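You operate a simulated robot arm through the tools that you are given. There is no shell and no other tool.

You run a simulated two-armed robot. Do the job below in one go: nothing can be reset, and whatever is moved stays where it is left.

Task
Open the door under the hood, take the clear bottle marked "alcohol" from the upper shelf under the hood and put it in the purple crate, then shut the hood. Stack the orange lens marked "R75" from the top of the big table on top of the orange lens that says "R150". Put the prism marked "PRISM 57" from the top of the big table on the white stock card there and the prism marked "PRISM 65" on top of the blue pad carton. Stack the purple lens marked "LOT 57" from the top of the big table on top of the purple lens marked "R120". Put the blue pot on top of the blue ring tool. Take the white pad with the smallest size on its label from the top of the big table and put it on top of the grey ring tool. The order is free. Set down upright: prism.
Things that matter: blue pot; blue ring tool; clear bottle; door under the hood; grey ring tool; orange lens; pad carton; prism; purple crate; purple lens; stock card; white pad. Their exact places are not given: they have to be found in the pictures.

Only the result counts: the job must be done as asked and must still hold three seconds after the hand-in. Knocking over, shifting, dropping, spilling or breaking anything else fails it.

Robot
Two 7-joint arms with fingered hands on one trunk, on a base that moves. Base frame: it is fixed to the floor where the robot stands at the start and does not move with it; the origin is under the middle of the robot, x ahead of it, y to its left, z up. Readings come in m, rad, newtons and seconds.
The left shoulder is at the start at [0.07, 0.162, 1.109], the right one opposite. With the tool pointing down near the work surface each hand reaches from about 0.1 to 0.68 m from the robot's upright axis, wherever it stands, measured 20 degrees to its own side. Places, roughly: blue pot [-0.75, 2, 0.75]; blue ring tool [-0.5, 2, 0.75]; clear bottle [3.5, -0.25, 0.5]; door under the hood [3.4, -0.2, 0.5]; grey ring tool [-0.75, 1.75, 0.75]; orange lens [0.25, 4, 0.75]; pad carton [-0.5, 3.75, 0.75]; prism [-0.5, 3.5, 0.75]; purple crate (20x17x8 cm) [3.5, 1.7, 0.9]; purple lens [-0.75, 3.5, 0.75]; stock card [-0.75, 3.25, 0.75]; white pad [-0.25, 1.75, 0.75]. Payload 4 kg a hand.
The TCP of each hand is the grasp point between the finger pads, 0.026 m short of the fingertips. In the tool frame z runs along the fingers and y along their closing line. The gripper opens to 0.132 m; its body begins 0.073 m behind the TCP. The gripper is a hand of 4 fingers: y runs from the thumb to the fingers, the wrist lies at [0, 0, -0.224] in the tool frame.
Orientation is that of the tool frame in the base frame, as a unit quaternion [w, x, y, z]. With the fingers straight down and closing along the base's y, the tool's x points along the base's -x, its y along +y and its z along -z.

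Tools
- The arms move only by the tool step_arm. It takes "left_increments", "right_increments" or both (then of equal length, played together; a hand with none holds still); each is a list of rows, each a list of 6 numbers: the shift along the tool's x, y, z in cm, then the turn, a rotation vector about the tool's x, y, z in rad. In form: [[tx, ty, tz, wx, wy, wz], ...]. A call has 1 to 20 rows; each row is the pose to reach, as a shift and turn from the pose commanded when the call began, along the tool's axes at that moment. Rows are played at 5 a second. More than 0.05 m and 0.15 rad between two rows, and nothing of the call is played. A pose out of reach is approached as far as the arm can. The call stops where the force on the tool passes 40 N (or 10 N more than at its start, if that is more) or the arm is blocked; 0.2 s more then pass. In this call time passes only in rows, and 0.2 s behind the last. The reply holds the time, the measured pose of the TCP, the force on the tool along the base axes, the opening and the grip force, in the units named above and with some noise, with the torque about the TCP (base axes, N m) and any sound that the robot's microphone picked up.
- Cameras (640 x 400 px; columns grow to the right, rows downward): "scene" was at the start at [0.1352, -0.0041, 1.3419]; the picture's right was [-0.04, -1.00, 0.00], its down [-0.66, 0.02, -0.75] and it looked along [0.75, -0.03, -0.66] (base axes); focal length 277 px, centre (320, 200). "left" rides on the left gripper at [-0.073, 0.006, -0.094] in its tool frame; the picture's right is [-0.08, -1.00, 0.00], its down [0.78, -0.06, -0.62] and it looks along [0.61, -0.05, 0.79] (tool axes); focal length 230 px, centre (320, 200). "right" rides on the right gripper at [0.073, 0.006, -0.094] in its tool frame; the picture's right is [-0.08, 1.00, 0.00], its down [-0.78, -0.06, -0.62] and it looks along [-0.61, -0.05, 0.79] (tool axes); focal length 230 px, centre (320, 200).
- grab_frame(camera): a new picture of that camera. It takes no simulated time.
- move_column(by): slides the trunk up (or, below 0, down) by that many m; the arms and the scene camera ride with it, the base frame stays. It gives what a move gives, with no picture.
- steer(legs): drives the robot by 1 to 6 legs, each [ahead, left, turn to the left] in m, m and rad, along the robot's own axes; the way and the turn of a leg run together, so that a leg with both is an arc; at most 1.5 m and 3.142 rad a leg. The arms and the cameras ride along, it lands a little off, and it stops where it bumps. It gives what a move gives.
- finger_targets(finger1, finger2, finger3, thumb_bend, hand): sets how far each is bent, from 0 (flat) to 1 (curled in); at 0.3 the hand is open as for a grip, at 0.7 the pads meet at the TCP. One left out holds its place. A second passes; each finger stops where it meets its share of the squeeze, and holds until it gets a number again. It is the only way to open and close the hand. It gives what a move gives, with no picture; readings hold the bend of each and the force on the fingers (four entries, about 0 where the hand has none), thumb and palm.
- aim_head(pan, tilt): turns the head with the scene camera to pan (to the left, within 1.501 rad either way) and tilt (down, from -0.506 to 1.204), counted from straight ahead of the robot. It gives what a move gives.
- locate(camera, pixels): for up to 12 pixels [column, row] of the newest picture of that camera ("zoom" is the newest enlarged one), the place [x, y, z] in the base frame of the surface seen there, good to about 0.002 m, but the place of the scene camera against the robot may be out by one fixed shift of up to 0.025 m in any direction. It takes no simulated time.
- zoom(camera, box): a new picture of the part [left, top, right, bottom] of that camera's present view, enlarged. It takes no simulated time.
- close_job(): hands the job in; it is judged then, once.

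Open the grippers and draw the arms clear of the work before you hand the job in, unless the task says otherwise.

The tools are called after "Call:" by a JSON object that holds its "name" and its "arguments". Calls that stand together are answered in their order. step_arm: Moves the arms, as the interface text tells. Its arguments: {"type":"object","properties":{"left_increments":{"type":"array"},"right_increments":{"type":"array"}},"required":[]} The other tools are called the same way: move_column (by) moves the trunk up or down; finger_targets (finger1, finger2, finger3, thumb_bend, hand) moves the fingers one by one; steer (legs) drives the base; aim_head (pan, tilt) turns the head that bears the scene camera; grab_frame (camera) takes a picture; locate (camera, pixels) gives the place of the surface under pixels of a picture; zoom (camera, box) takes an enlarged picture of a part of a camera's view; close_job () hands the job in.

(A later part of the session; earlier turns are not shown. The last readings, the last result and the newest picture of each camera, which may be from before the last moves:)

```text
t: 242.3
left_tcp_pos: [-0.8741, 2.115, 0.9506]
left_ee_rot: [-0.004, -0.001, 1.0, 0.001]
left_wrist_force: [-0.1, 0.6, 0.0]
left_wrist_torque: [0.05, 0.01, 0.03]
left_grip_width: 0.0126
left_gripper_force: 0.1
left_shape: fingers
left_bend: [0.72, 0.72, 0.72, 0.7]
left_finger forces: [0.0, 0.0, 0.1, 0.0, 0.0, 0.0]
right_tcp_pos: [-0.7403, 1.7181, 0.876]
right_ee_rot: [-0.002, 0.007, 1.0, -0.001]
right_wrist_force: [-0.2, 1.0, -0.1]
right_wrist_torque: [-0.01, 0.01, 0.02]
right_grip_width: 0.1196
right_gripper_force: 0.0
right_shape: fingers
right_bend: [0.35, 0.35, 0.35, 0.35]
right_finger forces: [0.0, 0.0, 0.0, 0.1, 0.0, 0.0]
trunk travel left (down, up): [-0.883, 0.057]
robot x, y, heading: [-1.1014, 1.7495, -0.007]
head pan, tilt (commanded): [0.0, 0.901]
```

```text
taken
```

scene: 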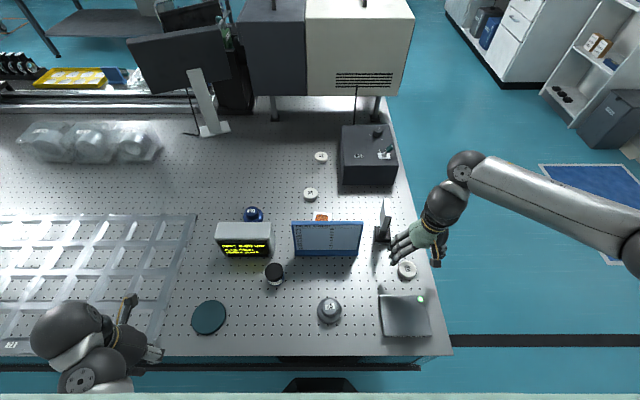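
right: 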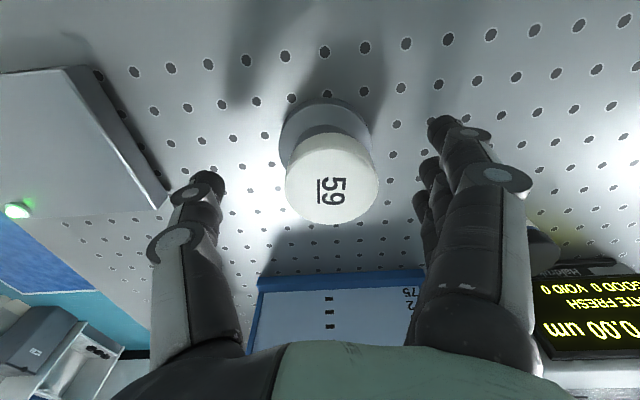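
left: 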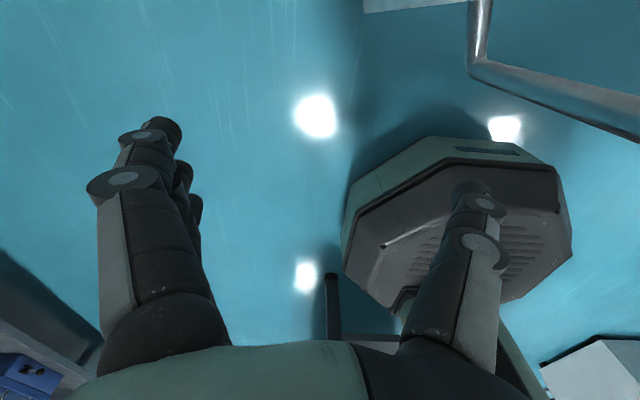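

Released; the pad rests on the ring tool. I raise the hand and verify its centring.

Call:
{"name": "step_arm", "arguments": {"right_increments": [[0, 0, -3, 0, 0, 0], [0, 0, -6, 0, 0, 0], [0, 0, -9, 0, 0, 0]]}}

Call:
{"name": "grab_frame", "arguments": {"camera": "right"}}

Call:
{"name": "zoom", "arguments": {"camera": "right", "box": [270, 60, 398, 160]}}

Call:
{"name": "zoom", "arguments": {"camera": "scene", "box": [295, 270, 365, 340]}}

```text
t: 243.1
left_tcp_pos: [-0.8757, 2.1157, 0.9503]
left_ee_rot: [-0.005, -0.001, 1.0, 0.001]
left_wrist_force: [0.7, 0.6, 0.8]
left_wrist_torque: [0.01, 0.02, 0.01]
left_grip_width: 0.0127
left_gripper_force: 0.0
left_shape: fingers
left_bend: [0.72, 0.72, 0.72, 0.7]
left_finger forces: [0.0, 0.1, 0.0, 0.1, 0.0, 0.0]
right_tcp_pos: [-0.7387, 1.7199, 0.9661]
right_ee_rot: [-0.004, 0.005, 1.0, -0.001]
right_wrist_force: [0.3, -0.6, 0.2]
right_wrist_torque: [-0.03, -0.05, -0.03]
right_grip_width: 0.1195
right_gripper_force: 0.1
right_shape: fingers
right_bend: [0.35, 0.35, 0.35, 0.35]
right_finger forces: [0.0, 0.0, 0.1, 0.1, 0.1, 0.0]
trunk travel left (down, up): [-0.883, 0.057]
robot x, y, heading: [-1.1036, 1.7496, 0.0]
head pan, tilt (commanded): [0.0, 0.901]
```

```text
taken
```

right: 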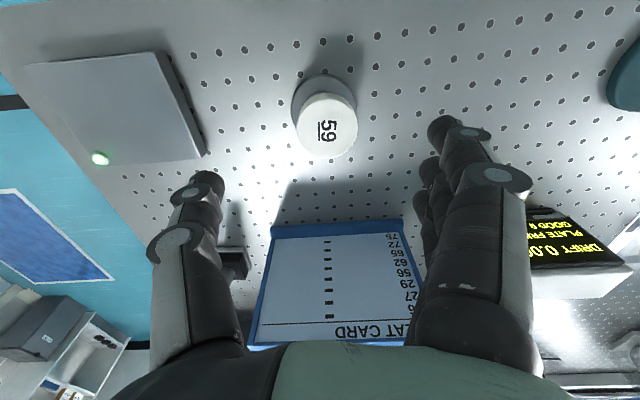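

```text
4.00 times, centred on (334, 110) of right
```

zoom: 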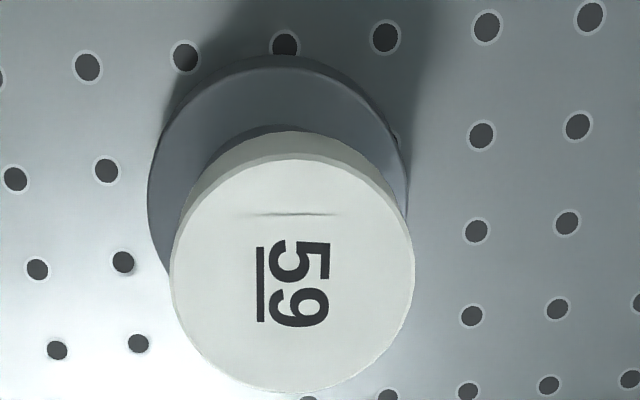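

```text
5.71 times, centred on (330, 305) of scene
```

zoom: 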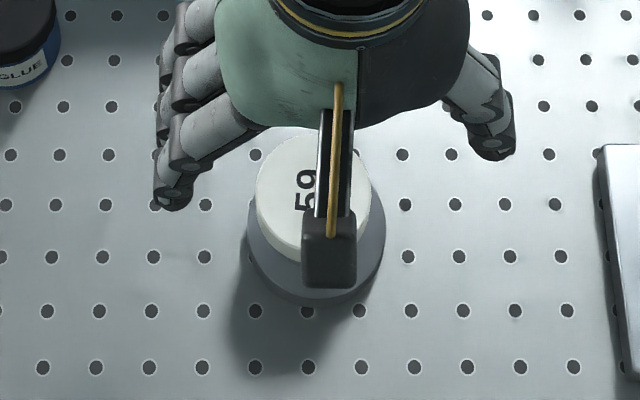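

The pad rests on the ring tool. I check its centre against the ring's centre.

Call:
{"name": "locate", "arguments": {"camera": "right", "pixels": [[299, 125], [356, 122], [328, 102], [328, 155], [328, 128], [303, 85], [347, 82]]}}

```text
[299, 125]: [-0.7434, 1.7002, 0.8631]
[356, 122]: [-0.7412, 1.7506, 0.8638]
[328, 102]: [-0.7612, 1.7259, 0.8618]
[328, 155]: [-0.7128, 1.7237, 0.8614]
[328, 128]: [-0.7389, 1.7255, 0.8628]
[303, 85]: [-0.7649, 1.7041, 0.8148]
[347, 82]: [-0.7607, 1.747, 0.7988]
```

Pad centre (-0.738,1.725) vs ring (-0.739,1.7195): well supported. Next the blue pot. I move the right hand out of the way, open the left hand, and step a little nearer.

Call:
{"name": "step_arm", "arguments": {"right_increments": [[0, 0, -4, 0, 0, 0], [2, -4, -6, 0, 0, 0], [4, -8.5, -6, 0, 0, 0], [6, -13, -6, 0, 0, 0], [8, -17.5, -6, 0, 0, 0], [9, -22, -6, 0, 0, 0], [9, -25, -6, 0, 0, 0]]}}

Call:
{"name": "finger_targets", "arguments": {"hand": "left", "finger1": 0.35, "finger2": 0.35, "finger3": 0.35, "thumb_bend": 0.35}}

Call:
{"name": "steer", "arguments": {"legs": [[0.07, 0.03, 0]]}}

Call:
{"name": "grab_frame", "arguments": {"camera": "left"}}

Call:
{"name": "grab_frame", "arguments": {"camera": "scene"}}

```text
t: 244.7
left_tcp_pos: [-0.8754, 2.1155, 0.9509]
left_ee_rot: [-0.005, -0.001, 1.0, 0.001]
left_wrist_force: [-0.5, 0.6, 0.3]
left_wrist_torque: [-0.04, 0.0, -0.01]
left_grip_width: 0.0125
left_gripper_force: 0.0
left_shape: fingers
left_bend: [0.72, 0.72, 0.72, 0.7]
left_finger forces: [0.0, 0.0, 0.0, 0.1, 0.1, 0.0]
right_tcp_pos: [-0.8202, 1.4668, 1.0179]
right_ee_rot: [-0.003, 0.005, 1.0, 0.0]
right_wrist_force: [0.2, -0.2, -0.6]
right_wrist_torque: [0.02, -0.02, 0.0]
right_grip_width: 0.1196
right_gripper_force: 0.1
right_shape: fingers
right_bend: [0.35, 0.35, 0.35, 0.35]
right_finger forces: [0.1, 0.1, 0.1, 0.1, 0.1, 0.0]
right hand out of reach, approached as far as the arm can: row 5, 6, 7
trunk travel left (down, up): [-0.883, 0.057]
robot x, y, heading: [-1.1024, 1.7472, -0.005]
head pan, tilt (commanded): [0.0, 0.901]
```

```text
t: 245.7
left_tcp_pos: [-0.8755, 2.1161, 0.9516]
left_ee_rot: [-0.004, -0.001, 1.0, 0.001]
left_wrist_force: [1.1, -0.2, 0.2]
left_wrist_torque: [0.02, 0.03, -0.02]
left_grip_width: 0.1193
left_gripper_force: 0.0
left_shape: fingers
left_bend: [0.35, 0.35, 0.35, 0.35]
left_finger forces: [0.1, 0.0, 0.0, 0.0, 0.0, 0.1]
right_tcp_pos: [-0.818, 1.4666, 1.0174]
right_ee_rot: [-0.003, 0.007, 1.0, 0.0]
right_wrist_force: [0.4, -0.5, -0.1]
right_wrist_torque: [0.0, 0.01, 0.03]
right_grip_width: 0.1197
right_gripper_force: 0.1
right_shape: fingers
right_bend: [0.35, 0.35, 0.35, 0.35]
right_finger forces: [0.0, 0.1, 0.1, 0.0, 0.0, 0.0]
trunk travel left (down, up): [-0.883, 0.057]
robot x, y, heading: [-1.0992, 1.749, -0.001]
head pan, tilt (commanded): [0.0, 0.901]
```

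```text
t: 246.8
left_tcp_pos: [-0.8072, 2.1441, 0.953]
left_ee_rot: [-0.004, 0.0, 1.0, 0.001]
left_wrist_force: [-0.3, -0.5, -0.6]
left_wrist_torque: [0.01, -0.04, 0.01]
left_grip_width: 0.1195
left_gripper_force: 0.0
left_shape: fingers
left_bend: [0.35, 0.35, 0.35, 0.35]
left_finger forces: [0.1, 0.0, 0.1, 0.0, 0.0, 0.0]
right_tcp_pos: [-0.7509, 1.4951, 1.0165]
right_ee_rot: [-0.002, 0.007, 1.0, 0.0]
right_wrist_force: [0.4, 0.3, -0.6]
right_wrist_torque: [-0.01, -0.04, -0.02]
right_grip_width: 0.1198
right_gripper_force: 0.2
right_shape: fingers
right_bend: [0.35, 0.35, 0.35, 0.35]
right_finger forces: [0.0, 0.0, 0.1, 0.0, 0.0, 0.1]
trunk travel left (down, up): [-0.883, 0.057]
robot x, y, heading: [-1.0363, 1.7802, -0.005]
head pan, tilt (commanded): [0.0, 0.901]
```

```text
taken
```

left: 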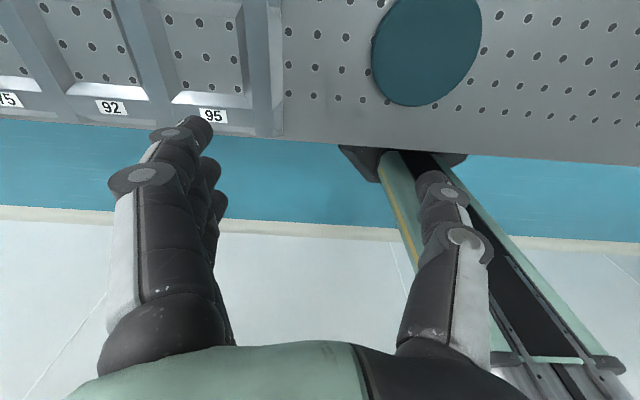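

```text
taken
```

scene: 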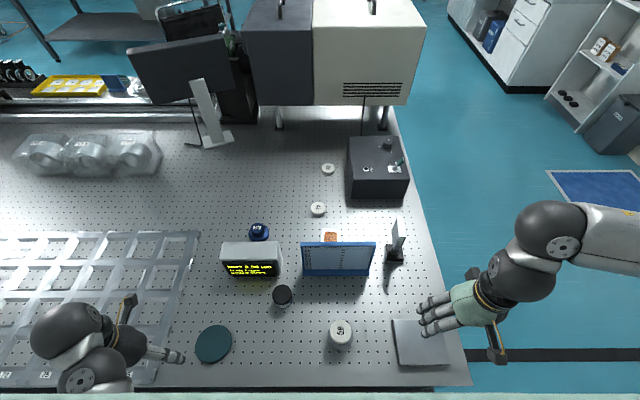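

I measure the pot's lid and blue ring tool again from here.

Call:
{"name": "zoom", "arguments": {"camera": "scene", "box": [225, 210, 321, 320]}}

```text
3.64 times, centred on (273, 265) of scene
```

zoom: 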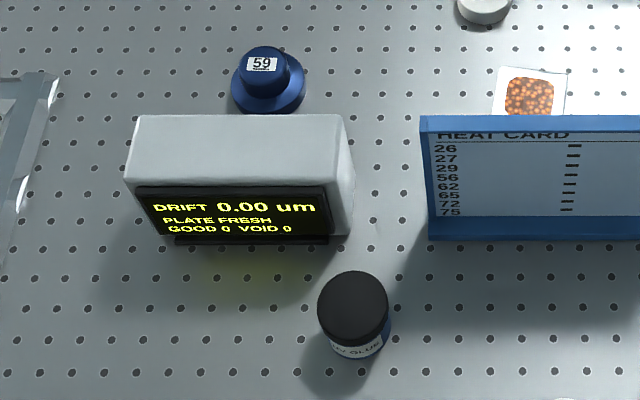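

I locate the lid's rim and the blue ring tool's top in this enlargement.

Call:
{"name": "locate", "arguments": {"camera": "zoom", "pixels": [[353, 275], [353, 335], [322, 310], [386, 308], [353, 307], [264, 50], [262, 80], [240, 65], [290, 63], [264, 66], [345, 150], [130, 150]]}}

```text
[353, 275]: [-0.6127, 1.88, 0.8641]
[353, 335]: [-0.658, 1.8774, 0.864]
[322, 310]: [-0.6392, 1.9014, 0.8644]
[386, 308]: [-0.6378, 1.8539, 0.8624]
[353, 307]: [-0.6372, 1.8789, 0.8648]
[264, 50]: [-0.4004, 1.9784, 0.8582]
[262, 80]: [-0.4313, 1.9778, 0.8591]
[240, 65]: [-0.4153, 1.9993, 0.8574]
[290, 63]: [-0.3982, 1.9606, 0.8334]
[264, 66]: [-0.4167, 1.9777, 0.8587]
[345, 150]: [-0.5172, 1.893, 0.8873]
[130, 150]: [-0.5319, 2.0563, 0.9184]
```

Pot centre ≈(-0.638,1.878), top z≈0.848, diameter 0.046. Blue ring top ≈(-0.42,1.979), z≈0.843. I move the left hand above the pot.

Call:
{"name": "step_arm", "arguments": {"left_increments": [[-2.4, -3.8, 0, 0, 0, 0], [-4.8, -7.6, 0, 0, 0, 0], [-7.2, -11.4, 0, 0, 0, 0], [-9.7, -15.2, 0, 0, 0, 0], [-12.1, -19, 0, 0, 0, 0], [-14.5, -22.8, 0, 0, 0, 0], [-16.9, -26.5, 0, 0, 0, 0]]}}

Call:
{"name": "grab_frame", "arguments": {"camera": "left"}}

```text
t: 248.4
left_tcp_pos: [-0.6346, 1.8788, 0.9495]
left_ee_rot: [-0.006, 0.0, 1.0, 0.002]
left_wrist_force: [-0.3, 0.3, -0.5]
left_wrist_torque: [-0.01, 0.03, 0.01]
left_grip_width: 0.1197
left_gripper_force: 0.0
left_shape: fingers
left_bend: [0.35, 0.35, 0.35, 0.35]
left_finger forces: [0.0, 0.0, 0.1, 0.0, 0.0, 0.0]
right_tcp_pos: [-0.7486, 1.494, 1.0162]
right_ee_rot: [-0.004, 0.007, 1.0, 0.0]
right_wrist_force: [0.1, 0.6, 0.4]
right_wrist_torque: [0.02, 0.0, -0.01]
right_grip_width: 0.12
right_gripper_force: 0.1
right_shape: fingers
right_bend: [0.35, 0.35, 0.35, 0.35]
right_finger forces: [0.0, 0.0, 0.1, 0.0, 0.0, 0.0]
trunk travel left (down, up): [-0.883, 0.057]
robot x, y, heading: [-1.0314, 1.7802, -0.004]
head pan, tilt (commanded): [0.0, 0.901]
```

```text
taken
```

left: 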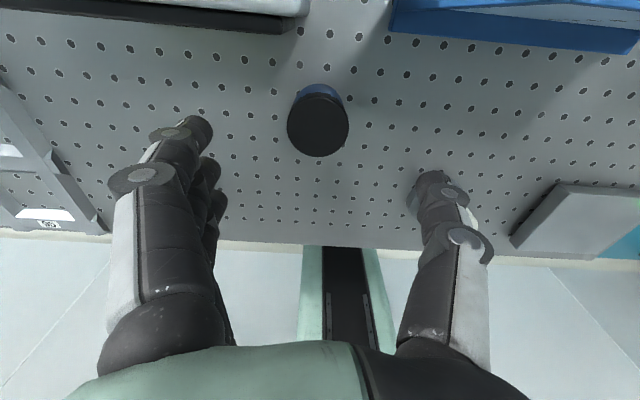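

The pot is at (318,125). I measure its lid precisely.

Call:
{"name": "locate", "arguments": {"camera": "left", "pixels": [[318, 125], [290, 125], [347, 125], [318, 98], [318, 153], [318, 90], [240, 100], [420, 40], [200, 20]]}}

```text
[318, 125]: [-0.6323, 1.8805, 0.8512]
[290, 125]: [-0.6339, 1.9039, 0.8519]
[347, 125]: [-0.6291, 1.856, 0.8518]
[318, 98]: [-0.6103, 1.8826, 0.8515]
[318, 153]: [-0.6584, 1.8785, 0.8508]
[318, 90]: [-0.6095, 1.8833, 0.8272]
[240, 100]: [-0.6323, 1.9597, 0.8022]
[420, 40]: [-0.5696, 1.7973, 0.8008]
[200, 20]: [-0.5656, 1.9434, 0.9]
```

Pot centre (-0.634,1.880) matches the TCP. I descend to TCP z≈0.848, keeping the camera mount above the display's corner (top 0.90).

Call:
{"name": "step_arm", "arguments": {"left_increments": [[0, 0, 3, 0, 0, 0], [0, 0, 6, 0, 0, 0], [0, 0, 8.5, 0, 0, 0], [0, 0, 10.1, 0, 0, 0]]}}

Call:
{"name": "grab_frame", "arguments": {"camera": "left"}}

Call:
{"name": "zoom", "arguments": {"camera": "scene", "box": [200, 180, 340, 320]}}

```text
t: 249.4
left_tcp_pos: [-0.636, 1.8791, 0.8483]
left_ee_rot: [-0.005, 0.0, 1.0, 0.0]
left_wrist_force: [0.1, -0.4, 0.5]
left_wrist_torque: [0.0, 0.0, 0.01]
left_grip_width: 0.1197
left_gripper_force: 0.0
left_shape: fingers
left_bend: [0.35, 0.35, 0.35, 0.35]
left_finger forces: [0.0, 0.0, 0.0, 0.1, 0.1, 0.0]
right_tcp_pos: [-0.7492, 1.4953, 1.0161]
right_ee_rot: [-0.003, 0.007, 1.0, 0.0]
right_wrist_force: [0.1, 0.1, 0.3]
right_wrist_torque: [0.0, -0.02, 0.01]
right_grip_width: 0.1199
right_gripper_force: 0.1
right_shape: fingers
right_bend: [0.35, 0.35, 0.35, 0.35]
right_finger forces: [0.0, 0.1, 0.1, 0.0, 0.0, 0.1]
trunk travel left (down, up): [-0.883, 0.057]
robot x, y, heading: [-1.0317, 1.7807, -0.005]
head pan, tilt (commanded): [0.0, 0.901]
```

```text
taken
```

left: 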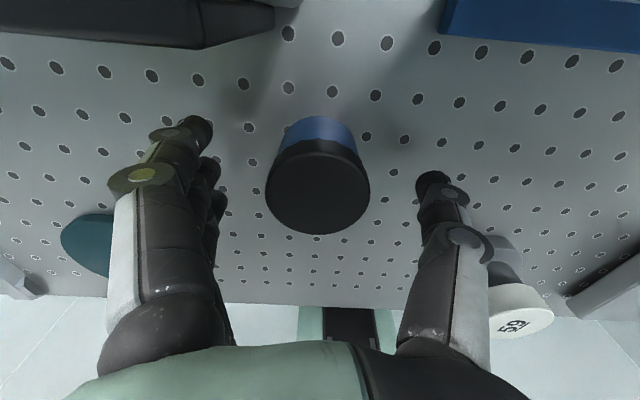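

```text
2.86 times, centred on (270, 250) of scene
```

zoom: 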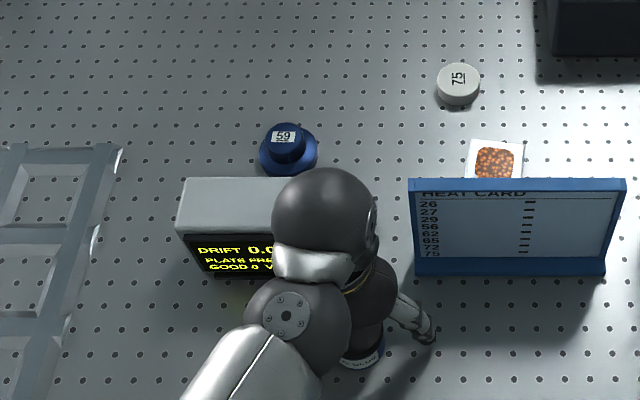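

The pot is centred between the fingers. I close the left hand.

Call:
{"name": "finger_targets", "arguments": {"hand": "left", "finger1": 0.68, "finger2": 0.68, "finger3": 0.68, "thumb_bend": 0.68}}

Call:
{"name": "step_arm", "arguments": {"left_increments": [[0, 0, -2, 0, 0, 0], [0, 0, -5, 0, 0, 0], [0, 0, -8, 0, 0, 0], [0, 0, -11.5, 0, 0, 0], [0, 0, -15, 0, 0, 0]]}}

Call:
{"name": "grab_frame", "arguments": {"camera": "left"}}

```text
t: 250.4
left_tcp_pos: [-0.636, 1.8798, 0.8489]
left_ee_rot: [-0.004, -0.001, 1.0, 0.001]
left_wrist_force: [0.8, 0.2, 0.3]
left_wrist_torque: [-0.02, 0.0, 0.03]
left_grip_width: 0.0466
left_gripper_force: 18.3
left_shape: fingers
left_bend: [0.61, 0.57, 0.62, 0.6]
left_finger forces: [5.2, 8.7, 4.1, 0.1, 18.0, 0.0]
right_tcp_pos: [-0.7494, 1.4963, 1.0168]
right_ee_rot: [-0.003, 0.007, 1.0, 0.0]
right_wrist_force: [0.1, -0.2, -0.1]
right_wrist_torque: [0.02, 0.04, -0.03]
right_grip_width: 0.1198
right_gripper_force: 0.1
right_shape: fingers
right_bend: [0.35, 0.35, 0.35, 0.35]
right_finger forces: [0.0, 0.0, 0.1, 0.1, 0.1, 0.0]
trunk travel left (down, up): [-0.883, 0.057]
robot x, y, heading: [-1.0311, 1.7783, -0.008]
head pan, tilt (commanded): [0.0, 0.901]
```

```text
t: 251.6
left_tcp_pos: [-0.6341, 1.8802, 0.9503]
left_ee_rot: [-0.004, 0.0, 1.0, 0.001]
left_wrist_force: [-0.8, -0.2, -0.7]
left_wrist_torque: [0.02, -0.02, -0.01]
left_grip_width: 0.0461
left_gripper_force: 17.8
left_shape: fingers
left_bend: [0.61, 0.57, 0.62, 0.6]
left_finger forces: [5.1, 8.7, 4.1, 0.1, 18.0, 0.0]
left hand out of reach, approached as far as the arm can: row 4, 5
right_tcp_pos: [-0.7501, 1.497, 1.0164]
right_ee_rot: [-0.004, 0.007, 1.0, -0.001]
right_wrist_force: [0.1, 0.5, 0.5]
right_wrist_torque: [0.0, 0.04, 0.03]
right_grip_width: 0.12
right_gripper_force: 0.0
right_shape: fingers
right_bend: [0.35, 0.35, 0.35, 0.35]
right_finger forces: [0.0, 0.0, 0.0, 0.1, 0.0, 0.1]
trunk travel left (down, up): [-0.883, 0.057]
robot x, y, heading: [-1.0325, 1.7795, -0.004]
head pan, tilt (commanded): [0.0, 0.901]
```

```text
taken
```

left: 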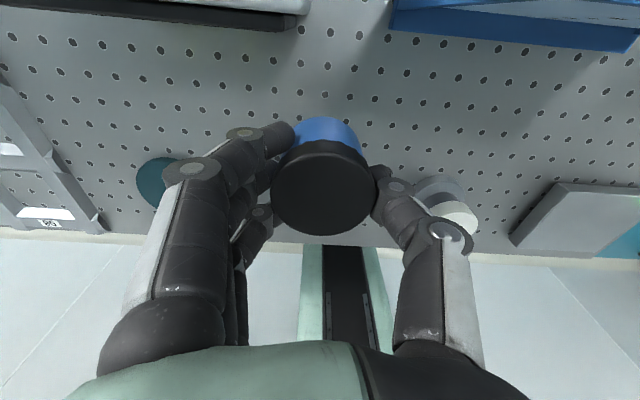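

The pot is held firmly. I measure its offset in the hand, then raise the trunk to pass over the display (top ≈0.90).

Call:
{"name": "locate", "arguments": {"camera": "left", "pixels": [[322, 190], [275, 192], [371, 190], [322, 145], [322, 232], [325, 135]]}}

Call:
{"name": "move_column", "arguments": {"by": 0.055}}

```text
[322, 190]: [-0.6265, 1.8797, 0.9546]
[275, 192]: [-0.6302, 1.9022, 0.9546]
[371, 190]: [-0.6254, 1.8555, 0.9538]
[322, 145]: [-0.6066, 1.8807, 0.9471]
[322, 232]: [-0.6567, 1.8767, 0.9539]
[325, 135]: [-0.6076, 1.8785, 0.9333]
```

```text
t: 252.5
left_tcp_pos: [-0.6351, 1.8799, 1.0052]
left_ee_rot: [-0.005, 0.0, 1.0, 0.001]
left_wrist_force: [-0.4, -0.2, -1.7]
left_wrist_torque: [0.0, 0.0, -0.01]
left_grip_width: 0.0465
left_gripper_force: 18.1
left_shape: fingers
left_bend: [0.61, 0.57, 0.62, 0.6]
left_finger forces: [5.2, 8.7, 4.1, 0.0, 17.8, 0.0]
right_tcp_pos: [-0.7493, 1.4957, 1.071]
right_ee_rot: [-0.004, 0.007, 1.0, 0.0]
right_wrist_force: [-0.3, 0.8, 0.8]
right_wrist_torque: [-0.02, 0.0, 0.02]
right_grip_width: 0.12
right_gripper_force: 0.1
right_shape: fingers
right_bend: [0.35, 0.35, 0.35, 0.35]
right_finger forces: [0.0, 0.0, 0.0, 0.0, 0.0, 0.1]
trunk travel left (down, up): [-0.938, 0.002]
robot x, y, heading: [-1.0353, 1.7745, -0.009]
head pan, tilt (commanded): [0.0, 0.901]
```

Pot centre is 2 mm ahead of the TCP, bottom 4.6 cm below it. I move forward beside the blue ring tool to view it with the hand camera.

Call:
{"name": "step_arm", "arguments": {"left_increments": [[-4.3, 0, 0, 0, 0, 0], [-8.6, 0, 0, 0, 0, 0], [-12.9, 0, 0, 0, 0, 0], [-17.2, 0, 0, 0, 0, 0], [-21.5, 0, 0, 0, 0, 0]]}}

Call:
{"name": "grab_frame", "arguments": {"camera": "left"}}

Call:
{"name": "grab_frame", "arguments": {"camera": "scene"}}

```text
t: 253.7
left_tcp_pos: [-0.4184, 1.8802, 1.0029]
left_ee_rot: [-0.005, 0.0, 1.0, 0.001]
left_wrist_force: [0.5, -0.8, -0.9]
left_wrist_torque: [0.01, 0.04, -0.03]
left_grip_width: 0.0466
left_gripper_force: 18.1
left_shape: fingers
left_bend: [0.61, 0.57, 0.62, 0.6]
left_finger forces: [5.2, 8.7, 4.0, 0.0, 17.7, 0.0]
right_tcp_pos: [-0.7472, 1.4965, 1.0703]
right_ee_rot: [-0.004, 0.007, 1.0, -0.001]
right_wrist_force: [0.4, 0.1, 1.0]
right_wrist_torque: [0.01, 0.04, 0.01]
right_grip_width: 0.1201
right_gripper_force: 0.1
right_shape: fingers
right_bend: [0.35, 0.35, 0.35, 0.35]
right_finger forces: [0.0, 0.1, 0.0, 0.0, 0.0, 0.1]
trunk travel left (down, up): [-0.938, 0.002]
robot x, y, heading: [-1.0322, 1.7759, 0.0]
head pan, tilt (commanded): [0.0, 0.901]
```

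```text
taken
```

left: 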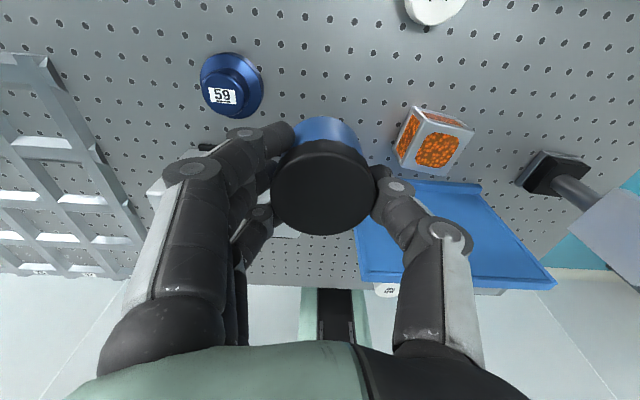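

```text
taken
```

scene: 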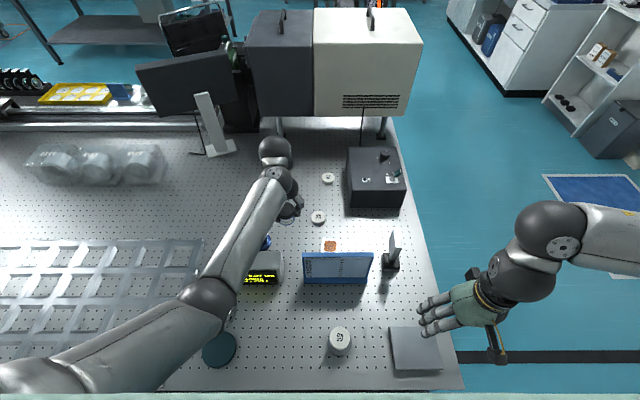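

The blue ring tool shows at (228,85) in the hand camera. I enlarge and locate its top face.

Call:
{"name": "zoom", "arguments": {"camera": "left", "box": [180, 40, 276, 130]}}

```text
4.44 times, centred on (228, 85) of left
```

zoom: 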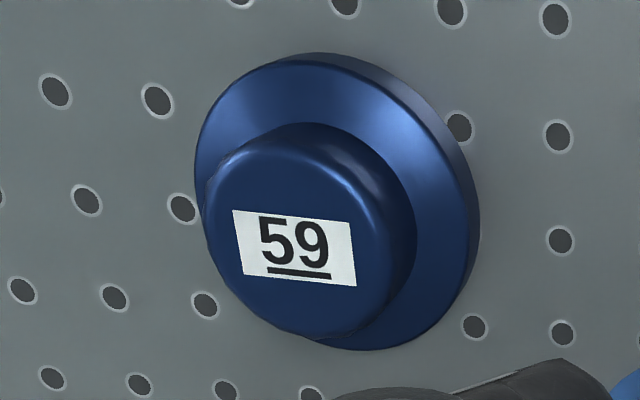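

I locate the top face's rim.

Call:
{"name": "locate", "arguments": {"camera": "zoom", "pixels": [[297, 240], [210, 215], [385, 258], [268, 150], [318, 332], [225, 170], [370, 310], [340, 160]]}}

```text
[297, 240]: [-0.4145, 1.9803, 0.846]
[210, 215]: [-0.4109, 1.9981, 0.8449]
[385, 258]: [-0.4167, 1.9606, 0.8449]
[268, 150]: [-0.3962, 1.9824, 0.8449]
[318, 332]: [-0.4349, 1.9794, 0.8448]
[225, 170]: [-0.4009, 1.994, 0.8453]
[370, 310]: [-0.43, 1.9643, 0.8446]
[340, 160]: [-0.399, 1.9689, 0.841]
```

Ring centre (-0.4155,1.979), top z 0.845. I move 10 cm left to be above it.

Call:
{"name": "step_arm", "arguments": {"left_increments": [[0, 3.3, 0, 0, 0, 0], [0, 6.7, 0, 0, 0, 0], [-0.1, 10.0, 0, 0, 0, 0]]}}

Call:
{"name": "grab_frame", "arguments": {"camera": "left"}}

```text
t: 254.5
left_tcp_pos: [-0.4178, 1.9807, 1.0039]
left_ee_rot: [-0.005, 0.0, 1.0, 0.0]
left_wrist_force: [0.4, 0.1, -1.0]
left_wrist_torque: [0.0, -0.02, -0.02]
left_grip_width: 0.0464
left_gripper_force: 17.8
left_shape: fingers
left_bend: [0.61, 0.57, 0.62, 0.6]
left_finger forces: [5.2, 8.8, 4.1, 0.0, 18.0, 0.1]
right_tcp_pos: [-0.7488, 1.4961, 1.0719]
right_ee_rot: [-0.003, 0.007, 1.0, -0.001]
right_wrist_force: [-0.1, -1.1, -0.1]
right_wrist_torque: [-0.02, -0.01, 0.02]
right_grip_width: 0.1198
right_gripper_force: 0.0
right_shape: fingers
right_bend: [0.35, 0.35, 0.35, 0.35]
right_finger forces: [0.0, 0.0, 0.0, 0.0, 0.1, 0.0]
trunk travel left (down, up): [-0.938, 0.002]
robot x, y, heading: [-1.0342, 1.781, -0.006]
head pan, tilt (commanded): [0.0, 0.901]
```

```text
taken
```

left: 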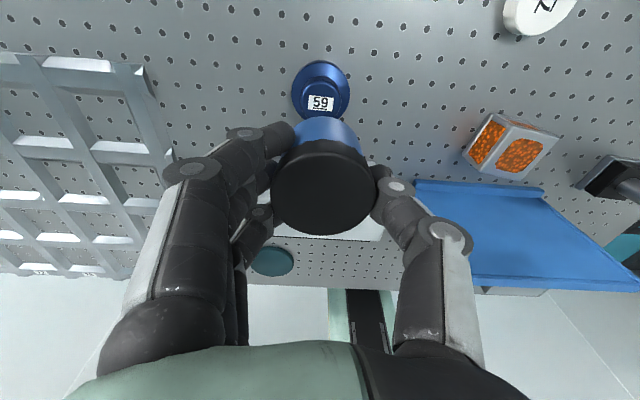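

Aligned. I lower the trunk by 0.105 m, then finish with small steps.

Call:
{"name": "move_column", "arguments": {"by": -0.105}}

Call:
{"name": "grab_frame", "arguments": {"camera": "left"}}

```text
t: 255.9
left_tcp_pos: [-0.4182, 1.98, 0.8987]
left_ee_rot: [-0.004, -0.001, 1.0, 0.001]
left_wrist_force: [1.0, 0.7, -0.8]
left_wrist_torque: [0.02, -0.01, 0.03]
left_grip_width: 0.0467
left_gripper_force: 18.3
left_shape: fingers
left_bend: [0.61, 0.57, 0.62, 0.6]
left_finger forces: [5.3, 8.7, 4.1, 0.0, 17.9, 0.0]
right_tcp_pos: [-0.7491, 1.4959, 0.9664]
right_ee_rot: [-0.004, 0.007, 1.0, 0.0]
right_wrist_force: [-0.9, 0.1, -0.3]
right_wrist_torque: [0.03, 0.0, -0.01]
right_grip_width: 0.1196
right_gripper_force: 0.1
right_shape: fingers
right_bend: [0.35, 0.35, 0.35, 0.35]
right_finger forces: [0.0, 0.0, 0.1, 0.1, 0.0, 0.0]
trunk travel left (down, up): [-0.833, 0.107]
robot x, y, heading: [-1.0298, 1.7762, -0.006]
head pan, tilt (commanded): [0.0, 0.901]
```

```text
taken
```

left: 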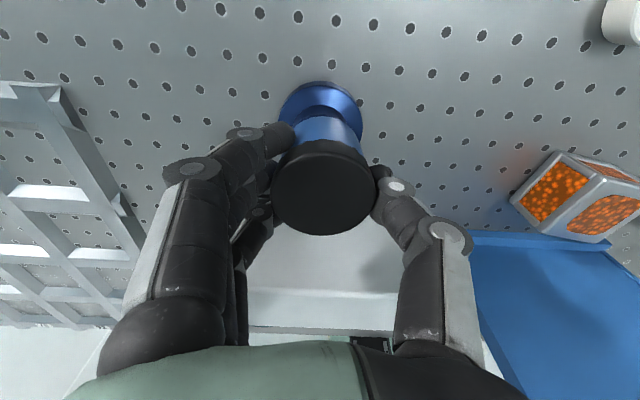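

The pot is just above the ring's top. I lower in millimetre steps with force checks.

Call:
{"name": "step_arm", "arguments": {"left_increments": [[0, 0, 0.2, 0, 0, 0], [0, 0, 0.4, 0, 0, 0]]}}

Call:
{"name": "step_arm", "arguments": {"left_increments": [[0, 0, 0.15, 0, 0, 0], [0, 0, 0.2, 0, 0, 0]]}}

Call:
{"name": "step_arm", "arguments": {"left_increments": [[0, 0, 0.15, 0, 0, 0]]}}

```text
t: 256.5
left_tcp_pos: [-0.4185, 1.9807, 0.8966]
left_ee_rot: [-0.004, 0.0, 1.0, 0.001]
left_wrist_force: [0.6, 0.1, -1.9]
left_wrist_torque: [0.02, -0.01, -0.01]
left_grip_width: 0.0465
left_gripper_force: 17.9
left_shape: fingers
left_bend: [0.61, 0.57, 0.62, 0.6]
left_finger forces: [5.3, 8.8, 4.0, 0.1, 17.9, 0.0]
right_tcp_pos: [-0.7493, 1.4961, 0.967]
right_ee_rot: [-0.003, 0.007, 1.0, 0.0]
right_wrist_force: [0.5, -0.2, -0.1]
right_wrist_torque: [0.02, 0.01, 0.0]
right_grip_width: 0.1198
right_gripper_force: 0.0
right_shape: fingers
right_bend: [0.35, 0.35, 0.35, 0.35]
right_finger forces: [0.0, 0.0, 0.0, 0.1, 0.0, 0.0]
trunk travel left (down, up): [-0.833, 0.107]
robot x, y, heading: [-1.0311, 1.7787, -0.009]
head pan, tilt (commanded): [0.0, 0.901]
```

```text
t: 257.1
left_tcp_pos: [-0.4191, 1.98, 0.8932]
left_ee_rot: [-0.004, 0.001, 1.0, 0.001]
left_wrist_force: [0.3, 0.2, -1.4]
left_wrist_torque: [-0.03, 0.0, -0.02]
left_grip_width: 0.0465
left_gripper_force: 18.2
left_shape: fingers
left_bend: [0.61, 0.57, 0.62, 0.6]
left_finger forces: [5.3, 8.9, 4.1, 0.0, 18.0, 0.0]
right_tcp_pos: [-0.7494, 1.497, 0.9662]
right_ee_rot: [-0.003, 0.007, 1.0, 0.0]
right_wrist_force: [-0.8, 0.7, -0.3]
right_wrist_torque: [0.01, 0.0, 0.01]
right_grip_width: 0.1199
right_gripper_force: 0.1
right_shape: fingers
right_bend: [0.35, 0.35, 0.35, 0.35]
right_finger forces: [0.1, 0.0, 0.0, 0.0, 0.0, 0.0]
trunk travel left (down, up): [-0.833, 0.107]
robot x, y, heading: [-1.0307, 1.7794, -0.002]
head pan, tilt (commanded): [0.0, 0.901]
```

```text
t: 257.5
left_tcp_pos: [-0.4175, 1.9813, 0.8925]
left_ee_rot: [-0.004, 0.0, 1.0, 0.001]
left_wrist_force: [0.2, -0.4, -0.7]
left_wrist_torque: [-0.01, 0.01, 0.02]
left_grip_width: 0.0464
left_gripper_force: 18.1
left_shape: fingers
left_bend: [0.61, 0.57, 0.62, 0.6]
left_finger forces: [5.2, 8.9, 4.1, 0.0, 17.9, 0.1]
right_tcp_pos: [-0.7476, 1.4955, 0.966]
right_ee_rot: [-0.004, 0.008, 1.0, 0.0]
right_wrist_force: [-1.0, 0.7, -0.9]
right_wrist_torque: [0.0, 0.0, 0.0]
right_grip_width: 0.1198
right_gripper_force: 0.1
right_shape: fingers
right_bend: [0.35, 0.35, 0.35, 0.35]
right_finger forces: [0.0, 0.1, 0.0, 0.0, 0.1, 0.0]
trunk travel left (down, up): [-0.833, 0.107]
robot x, y, heading: [-1.0321, 1.78, -0.009]
head pan, tilt (commanded): [0.0, 0.901]
```

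No clear contact yet; I continue by 1.5 mm steps.

Call:
{"name": "step_arm", "arguments": {"left_increments": [[0, 0, 0.15, 0, 0, 0], [0, 0, 0.15, 0, 0, 0]]}}

Call:
{"name": "step_arm", "arguments": {"left_increments": [[0, 0, 0.1, 0, 0, 0], [0, 0, 0.1, 0, 0, 0]]}}

```text
t: 258.1
left_tcp_pos: [-0.4193, 1.9797, 0.8918]
left_ee_rot: [-0.003, 0.0, 1.0, 0.001]
left_wrist_force: [-0.8, 0.2, 5.2]
left_wrist_torque: [-0.07, 0.01, -0.01]
left_grip_width: 0.0464
left_gripper_force: 19.2
left_shape: fingers
left_bend: [0.61, 0.57, 0.63, 0.6]
left_finger forces: [5.6, 9.1, 4.3, 0.0, 18.4, 0.1]
right_tcp_pos: [-0.749, 1.4967, 0.9663]
right_ee_rot: [-0.003, 0.006, 1.0, 0.0]
right_wrist_force: [1.2, 0.8, 0.8]
right_wrist_torque: [0.02, 0.05, 0.02]
right_grip_width: 0.1196
right_gripper_force: 0.0
right_shape: fingers
right_bend: [0.35, 0.35, 0.35, 0.35]
right_finger forces: [0.0, 0.0, 0.1, 0.0, 0.0, 0.0]
trunk travel left (down, up): [-0.833, 0.107]
robot x, y, heading: [-1.0291, 1.7793, -0.005]
head pan, tilt (commanded): [0.0, 0.901]
```

```text
t: 258.7
left_tcp_pos: [-0.4176, 1.98, 0.8909]
left_ee_rot: [-0.004, 0.0, 1.0, 0.0]
left_wrist_force: [1.5, 1.7, 12.4]
left_wrist_torque: [-0.03, -0.07, -0.01]
left_grip_width: 0.0463
left_gripper_force: 19.2
left_shape: fingers
left_bend: [0.62, 0.57, 0.63, 0.61]
left_finger forces: [6.1, 9.6, 4.6, 0.0, 18.9, 0.0]
right_tcp_pos: [-0.7493, 1.4959, 0.9672]
right_ee_rot: [-0.004, 0.007, 1.0, -0.001]
right_wrist_force: [0.7, 0.7, -0.4]
right_wrist_torque: [-0.02, 0.05, -0.01]
right_grip_width: 0.1198
right_gripper_force: 0.2
right_shape: fingers
right_bend: [0.35, 0.35, 0.35, 0.35]
right_finger forces: [0.0, 0.0, 0.1, 0.0, 0.1, 0.0]
trunk travel left (down, up): [-0.833, 0.107]
robot x, y, heading: [-1.0293, 1.7836, -0.006]
head pan, tilt (commanded): [0.0, 0.901]
```

Firm contact (12 N). I lift 1.5 mm to relieve it, then open gently in two stages.

Call:
{"name": "step_arm", "arguments": {"left_increments": [[0, 0, -0.15, 0, 0, 0]]}}

Call:
{"name": "finger_targets", "arguments": {"hand": "left", "finger1": 0.585, "finger2": 0.54, "finger3": 0.595, "thumb_bend": 0.575}}

Call:
{"name": "grab_frame", "arguments": {"camera": "left"}}

```text
t: 259.1
left_tcp_pos: [-0.4183, 1.9797, 0.8915]
left_ee_rot: [-0.004, 0.0, 1.0, 0.0]
left_wrist_force: [1.6, 0.3, 9.1]
left_wrist_torque: [-0.07, -0.05, 0.03]
left_grip_width: 0.0462
left_gripper_force: 19.6
left_shape: fingers
left_bend: [0.62, 0.57, 0.63, 0.61]
left_finger forces: [6.1, 9.5, 4.4, 0.0, 18.9, 0.1]
right_tcp_pos: [-0.749, 1.4956, 0.9657]
right_ee_rot: [-0.003, 0.007, 1.0, 0.0]
right_wrist_force: [-0.7, -0.6, 0.6]
right_wrist_torque: [0.0, -0.01, 0.0]
right_grip_width: 0.1197
right_gripper_force: 0.0
right_shape: fingers
right_bend: [0.35, 0.35, 0.35, 0.35]
right_finger forces: [0.0, 0.1, 0.0, 0.0, 0.0, 0.1]
trunk travel left (down, up): [-0.833, 0.107]
robot x, y, heading: [-1.0333, 1.7759, -0.004]
head pan, tilt (commanded): [0.0, 0.901]
```

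```text
t: 260.1
left_tcp_pos: [-0.4181, 1.9805, 0.8901]
left_ee_rot: [-0.006, 0.0, 1.0, 0.0]
left_wrist_force: [0.4, -1.0, -1.1]
left_wrist_torque: [0.01, -0.02, 0.01]
left_grip_width: 0.0499
left_gripper_force: 1.4
left_shape: fingers
left_bend: [0.58, 0.53, 0.59, 0.56]
left_finger forces: [0.6, 1.0, 0.2, 0.0, 1.7, 0.0]
right_tcp_pos: [-0.7494, 1.4955, 0.9669]
right_ee_rot: [-0.004, 0.007, 1.0, 0.001]
right_wrist_force: [0.2, -0.5, 0.2]
right_wrist_torque: [0.0, 0.02, -0.01]
right_grip_width: 0.1199
right_gripper_force: 0.1
right_shape: fingers
right_bend: [0.35, 0.35, 0.35, 0.35]
right_finger forces: [0.0, 0.1, 0.1, 0.1, 0.0, 0.0]
trunk travel left (down, up): [-0.833, 0.107]
robot x, y, heading: [-1.0321, 1.7782, -0.005]
head pan, tilt (commanded): [0.0, 0.901]
```

```text
taken
```

left: 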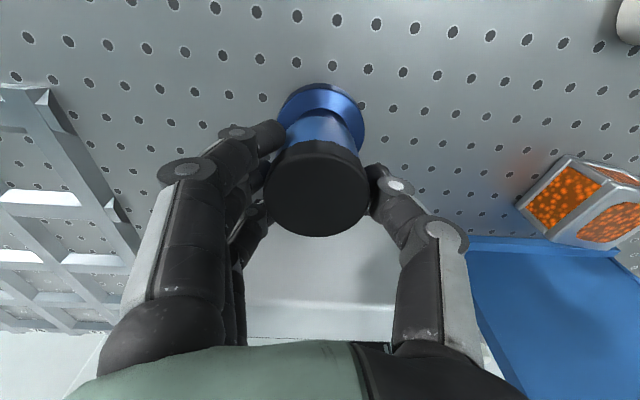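

Grip force is nearly zero and the pot rests on the ring. I open fully and lift away.

Call:
{"name": "finger_targets", "arguments": {"hand": "left", "finger1": 0.35, "finger2": 0.35, "finger3": 0.35, "thumb_bend": 0.35}}

Call:
{"name": "move_column", "arguments": {"by": 0.1}}

Call:
{"name": "grab_frame", "arguments": {"camera": "left"}}

Call:
{"name": "zoom", "arguments": {"camera": "left", "box": [256, 50, 384, 160]}}

```text
t: 261.1
left_tcp_pos: [-0.418, 1.981, 0.8912]
left_ee_rot: [-0.004, 0.0, 1.0, 0.0]
left_wrist_force: [-0.4, 0.3, 0.0]
left_wrist_torque: [0.0, -0.02, -0.01]
left_grip_width: 0.1196
left_gripper_force: 0.1
left_shape: fingers
left_bend: [0.35, 0.35, 0.35, 0.35]
left_finger forces: [0.0, 0.1, 0.1, 0.1, 0.1, 0.1]
right_tcp_pos: [-0.7499, 1.4957, 0.9661]
right_ee_rot: [-0.004, 0.006, 1.0, 0.001]
right_wrist_force: [0.2, -0.2, 0.0]
right_wrist_torque: [-0.02, 0.02, 0.04]
right_grip_width: 0.1199
right_gripper_force: 0.0
right_shape: fingers
right_bend: [0.35, 0.35, 0.35, 0.35]
right_finger forces: [0.0, 0.0, 0.1, 0.0, 0.1, 0.0]
trunk travel left (down, up): [-0.833, 0.107]
robot x, y, heading: [-1.0333, 1.7829, -0.003]
head pan, tilt (commanded): [0.0, 0.901]
```

```text
t: 262.4
left_tcp_pos: [-0.4205, 1.9817, 0.9905]
left_ee_rot: [-0.005, 0.0, 1.0, 0.0]
left_wrist_force: [0.1, 0.2, 0.2]
left_wrist_torque: [0.0, 0.01, 0.0]
left_grip_width: 0.1194
left_gripper_force: 0.1
left_shape: fingers
left_bend: [0.35, 0.35, 0.35, 0.35]
left_finger forces: [0.0, 0.1, 0.1, 0.1, 0.1, 0.0]
right_tcp_pos: [-0.7485, 1.4965, 1.0666]
right_ee_rot: [-0.003, 0.007, 1.0, 0.001]
right_wrist_force: [-0.3, -0.5, 0.2]
right_wrist_torque: [0.0, 0.02, 0.0]
right_grip_width: 0.1199
right_gripper_force: 0.1
right_shape: fingers
right_bend: [0.35, 0.35, 0.35, 0.35]
right_finger forces: [0.0, 0.0, 0.0, 0.0, 0.0, 0.0]
trunk travel left (down, up): [-0.933, 0.007]
robot x, y, heading: [-1.034, 1.7821, 0.0]
head pan, tilt (commanded): [0.0, 0.901]
```

```text
taken
```

left: 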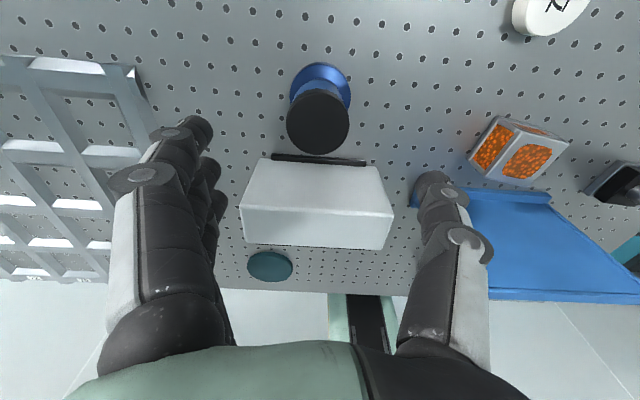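

```text
3.64 times, centred on (320, 105) of left
```

zoom: 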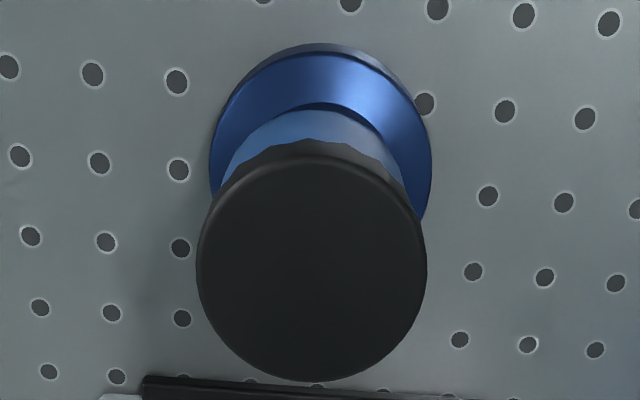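

The pot stands centred on the blue ring tool. I retract the left hand over the table, back the base off to x≈-1.2 and drive north to y≈3.4.

Call:
{"name": "step_arm", "arguments": {"left_increments": [[5, 0.5, 0, 0, 0, 0], [10, 1, 0, 0, 0, 0], [15, 2, 0, 0, 0, 0], [20, 3, 0, 0, 0, 0], [25, 4, 0, 0, 0, 0], [30, 5, 0, 0, 0, 0]]}}

Call:
{"name": "steer", "arguments": {"legs": [[-0.17, 0, 0], [0, 1.5, 0]]}}

Call:
{"name": "aim_head", "arguments": {"pan": 0.3, "tilt": 0.7}}

Call:
{"name": "grab_frame", "arguments": {"camera": "scene"}}

```text
refused: row 1 steps farther than a row can; nothing moved
```

```text
t: 270.9
left_tcp_pos: [-0.5731, 3.4783, 0.9906]
left_ee_rot: [-0.005, 0.004, 1.0, 0.001]
left_wrist_force: [0.1, 0.3, 0.6]
left_wrist_torque: [-0.02, 0.01, -0.01]
left_grip_width: 0.1196
left_gripper_force: 0.1
left_shape: fingers
left_bend: [0.35, 0.35, 0.35, 0.35]
left_finger forces: [0.0, 0.0, 0.1, 0.0, 0.0, 0.0]
right_tcp_pos: [-0.9088, 2.9962, 1.0658]
right_ee_rot: [-0.003, 0.011, 1.0, -0.001]
right_wrist_force: [-0.4, 0.6, -0.3]
right_wrist_torque: [-0.01, -0.01, 0.01]
right_grip_width: 0.1197
right_gripper_force: 0.1
right_shape: fingers
right_bend: [0.35, 0.35, 0.35, 0.35]
right_finger forces: [0.0, 0.1, 0.0, 0.0, 0.0, 0.0]
trunk travel left (down, up): [-0.933, 0.007]
robot x, y, heading: [-1.1861, 3.2816, -0.01]
head pan, tilt (commanded): [0.0, 0.901]
```

```text
t: 271.7
left_tcp_pos: [-0.5734, 3.4772, 0.9908]
left_ee_rot: [-0.004, 0.004, 1.0, 0.001]
left_wrist_force: [-0.4, 0.7, -0.1]
left_wrist_torque: [0.01, 0.0, -0.02]
left_grip_width: 0.1197
left_gripper_force: 0.1
left_shape: fingers
left_bend: [0.35, 0.35, 0.35, 0.35]
left_finger forces: [0.0, 0.0, 0.0, 0.0, 0.0, 0.0]
right_tcp_pos: [-0.9092, 2.9973, 1.0669]
right_ee_rot: [-0.004, 0.012, 1.0, 0.0]
right_wrist_force: [-0.3, 0.1, -0.1]
right_wrist_torque: [-0.01, 0.02, 0.01]
right_grip_width: 0.1198
right_gripper_force: 0.0
right_shape: fingers
right_bend: [0.35, 0.35, 0.35, 0.35]
right_finger forces: [0.1, 0.0, 0.1, 0.0, 0.0, 0.0]
trunk travel left (down, up): [-0.933, 0.007]
robot x, y, heading: [-1.1882, 3.2793, -0.015]
head pan, tilt (commanded): [0.3, 0.7]
```

```text
taken
```

scene: 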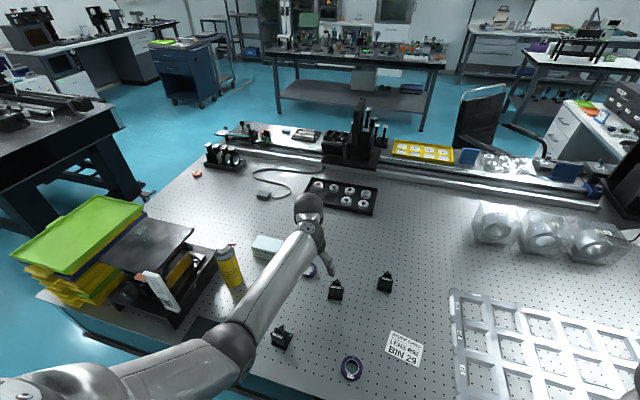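

The left arm was still extended while driving but stayed above everything. I fold it back now and look at the north part.

Call:
{"name": "step_arm", "arguments": {"left_increments": [[4.5, 0.5, 0, 0, 0, 0], [9, 1, 0, 0, 0, 0], [13.5, 2, 0, 0, 0, 0], [18, 3, 0, 0, 0, 0], [22.5, 4, 0, 0, 0, 0], [27, 5, 0, 0, 0, 0], [30, 6, 0, 0, 0, 0]]}}

Call:
{"name": "aim_head", "arguments": {"pan": 0.3, "tilt": 0.8}}

Call:
{"name": "grab_frame", "arguments": {"camera": "scene"}}

Call:
{"name": "zoom", "arguments": {"camera": "scene", "box": [180, 190, 440, 380]}}

```text
t: 273.3
left_tcp_pos: [-0.8749, 3.5397, 0.9951]
left_ee_rot: [-0.004, 0.005, 1.0, 0.0]
left_wrist_force: [-0.7, -0.1, 0.5]
left_wrist_torque: [0.01, -0.02, 0.02]
left_grip_width: 0.1193
left_gripper_force: 0.1
left_shape: fingers
left_bend: [0.35, 0.35, 0.35, 0.35]
left_finger forces: [0.0, 0.1, 0.1, 0.1, 0.0, 0.0]
right_tcp_pos: [-0.9102, 2.9974, 1.0668]
right_ee_rot: [-0.003, 0.012, 1.0, -0.001]
right_wrist_force: [-0.4, 0.1, -0.5]
right_wrist_torque: [0.0, 0.01, 0.01]
right_grip_width: 0.1196
right_gripper_force: 0.0
right_shape: fingers
right_bend: [0.35, 0.35, 0.35, 0.35]
right_finger forces: [0.1, 0.0, 0.0, 0.0, 0.0, 0.1]
trunk travel left (down, up): [-0.933, 0.007]
robot x, y, heading: [-1.1899, 3.283, -0.011]
head pan, tilt (commanded): [0.3, 0.7]
```

```text
t: 274.0
left_tcp_pos: [-0.8741, 3.5393, 0.9938]
left_ee_rot: [-0.004, 0.005, 1.0, 0.001]
left_wrist_force: [-0.7, 0.7, 0.7]
left_wrist_torque: [-0.04, -0.01, -0.03]
left_grip_width: 0.1197
left_gripper_force: 0.1
left_shape: fingers
left_bend: [0.35, 0.35, 0.35, 0.35]
left_finger forces: [0.1, 0.0, 0.0, 0.0, 0.0, 0.1]
right_tcp_pos: [-0.9085, 2.9969, 1.0662]
right_ee_rot: [-0.003, 0.011, 1.0, 0.0]
right_wrist_force: [1.0, 0.1, -0.3]
right_wrist_torque: [0.02, 0.02, -0.01]
right_grip_width: 0.12
right_gripper_force: 0.0
right_shape: fingers
right_bend: [0.35, 0.35, 0.35, 0.35]
right_finger forces: [0.0, 0.0, 0.0, 0.0, 0.0, 0.0]
trunk travel left (down, up): [-0.933, 0.007]
robot x, y, heading: [-1.1876, 3.2821, -0.01]
head pan, tilt (commanded): [0.3, 0.799]
```

```text
taken
```

scene: 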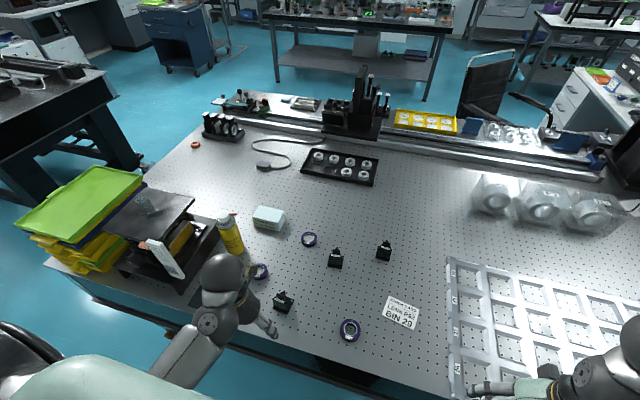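

```text
2.11 times, centred on (310, 285) of scene
```

zoom: 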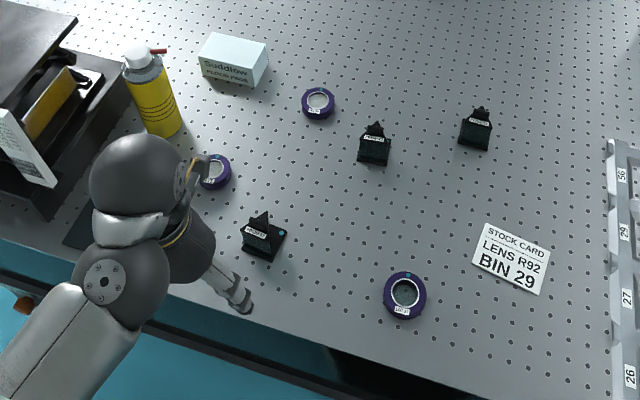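

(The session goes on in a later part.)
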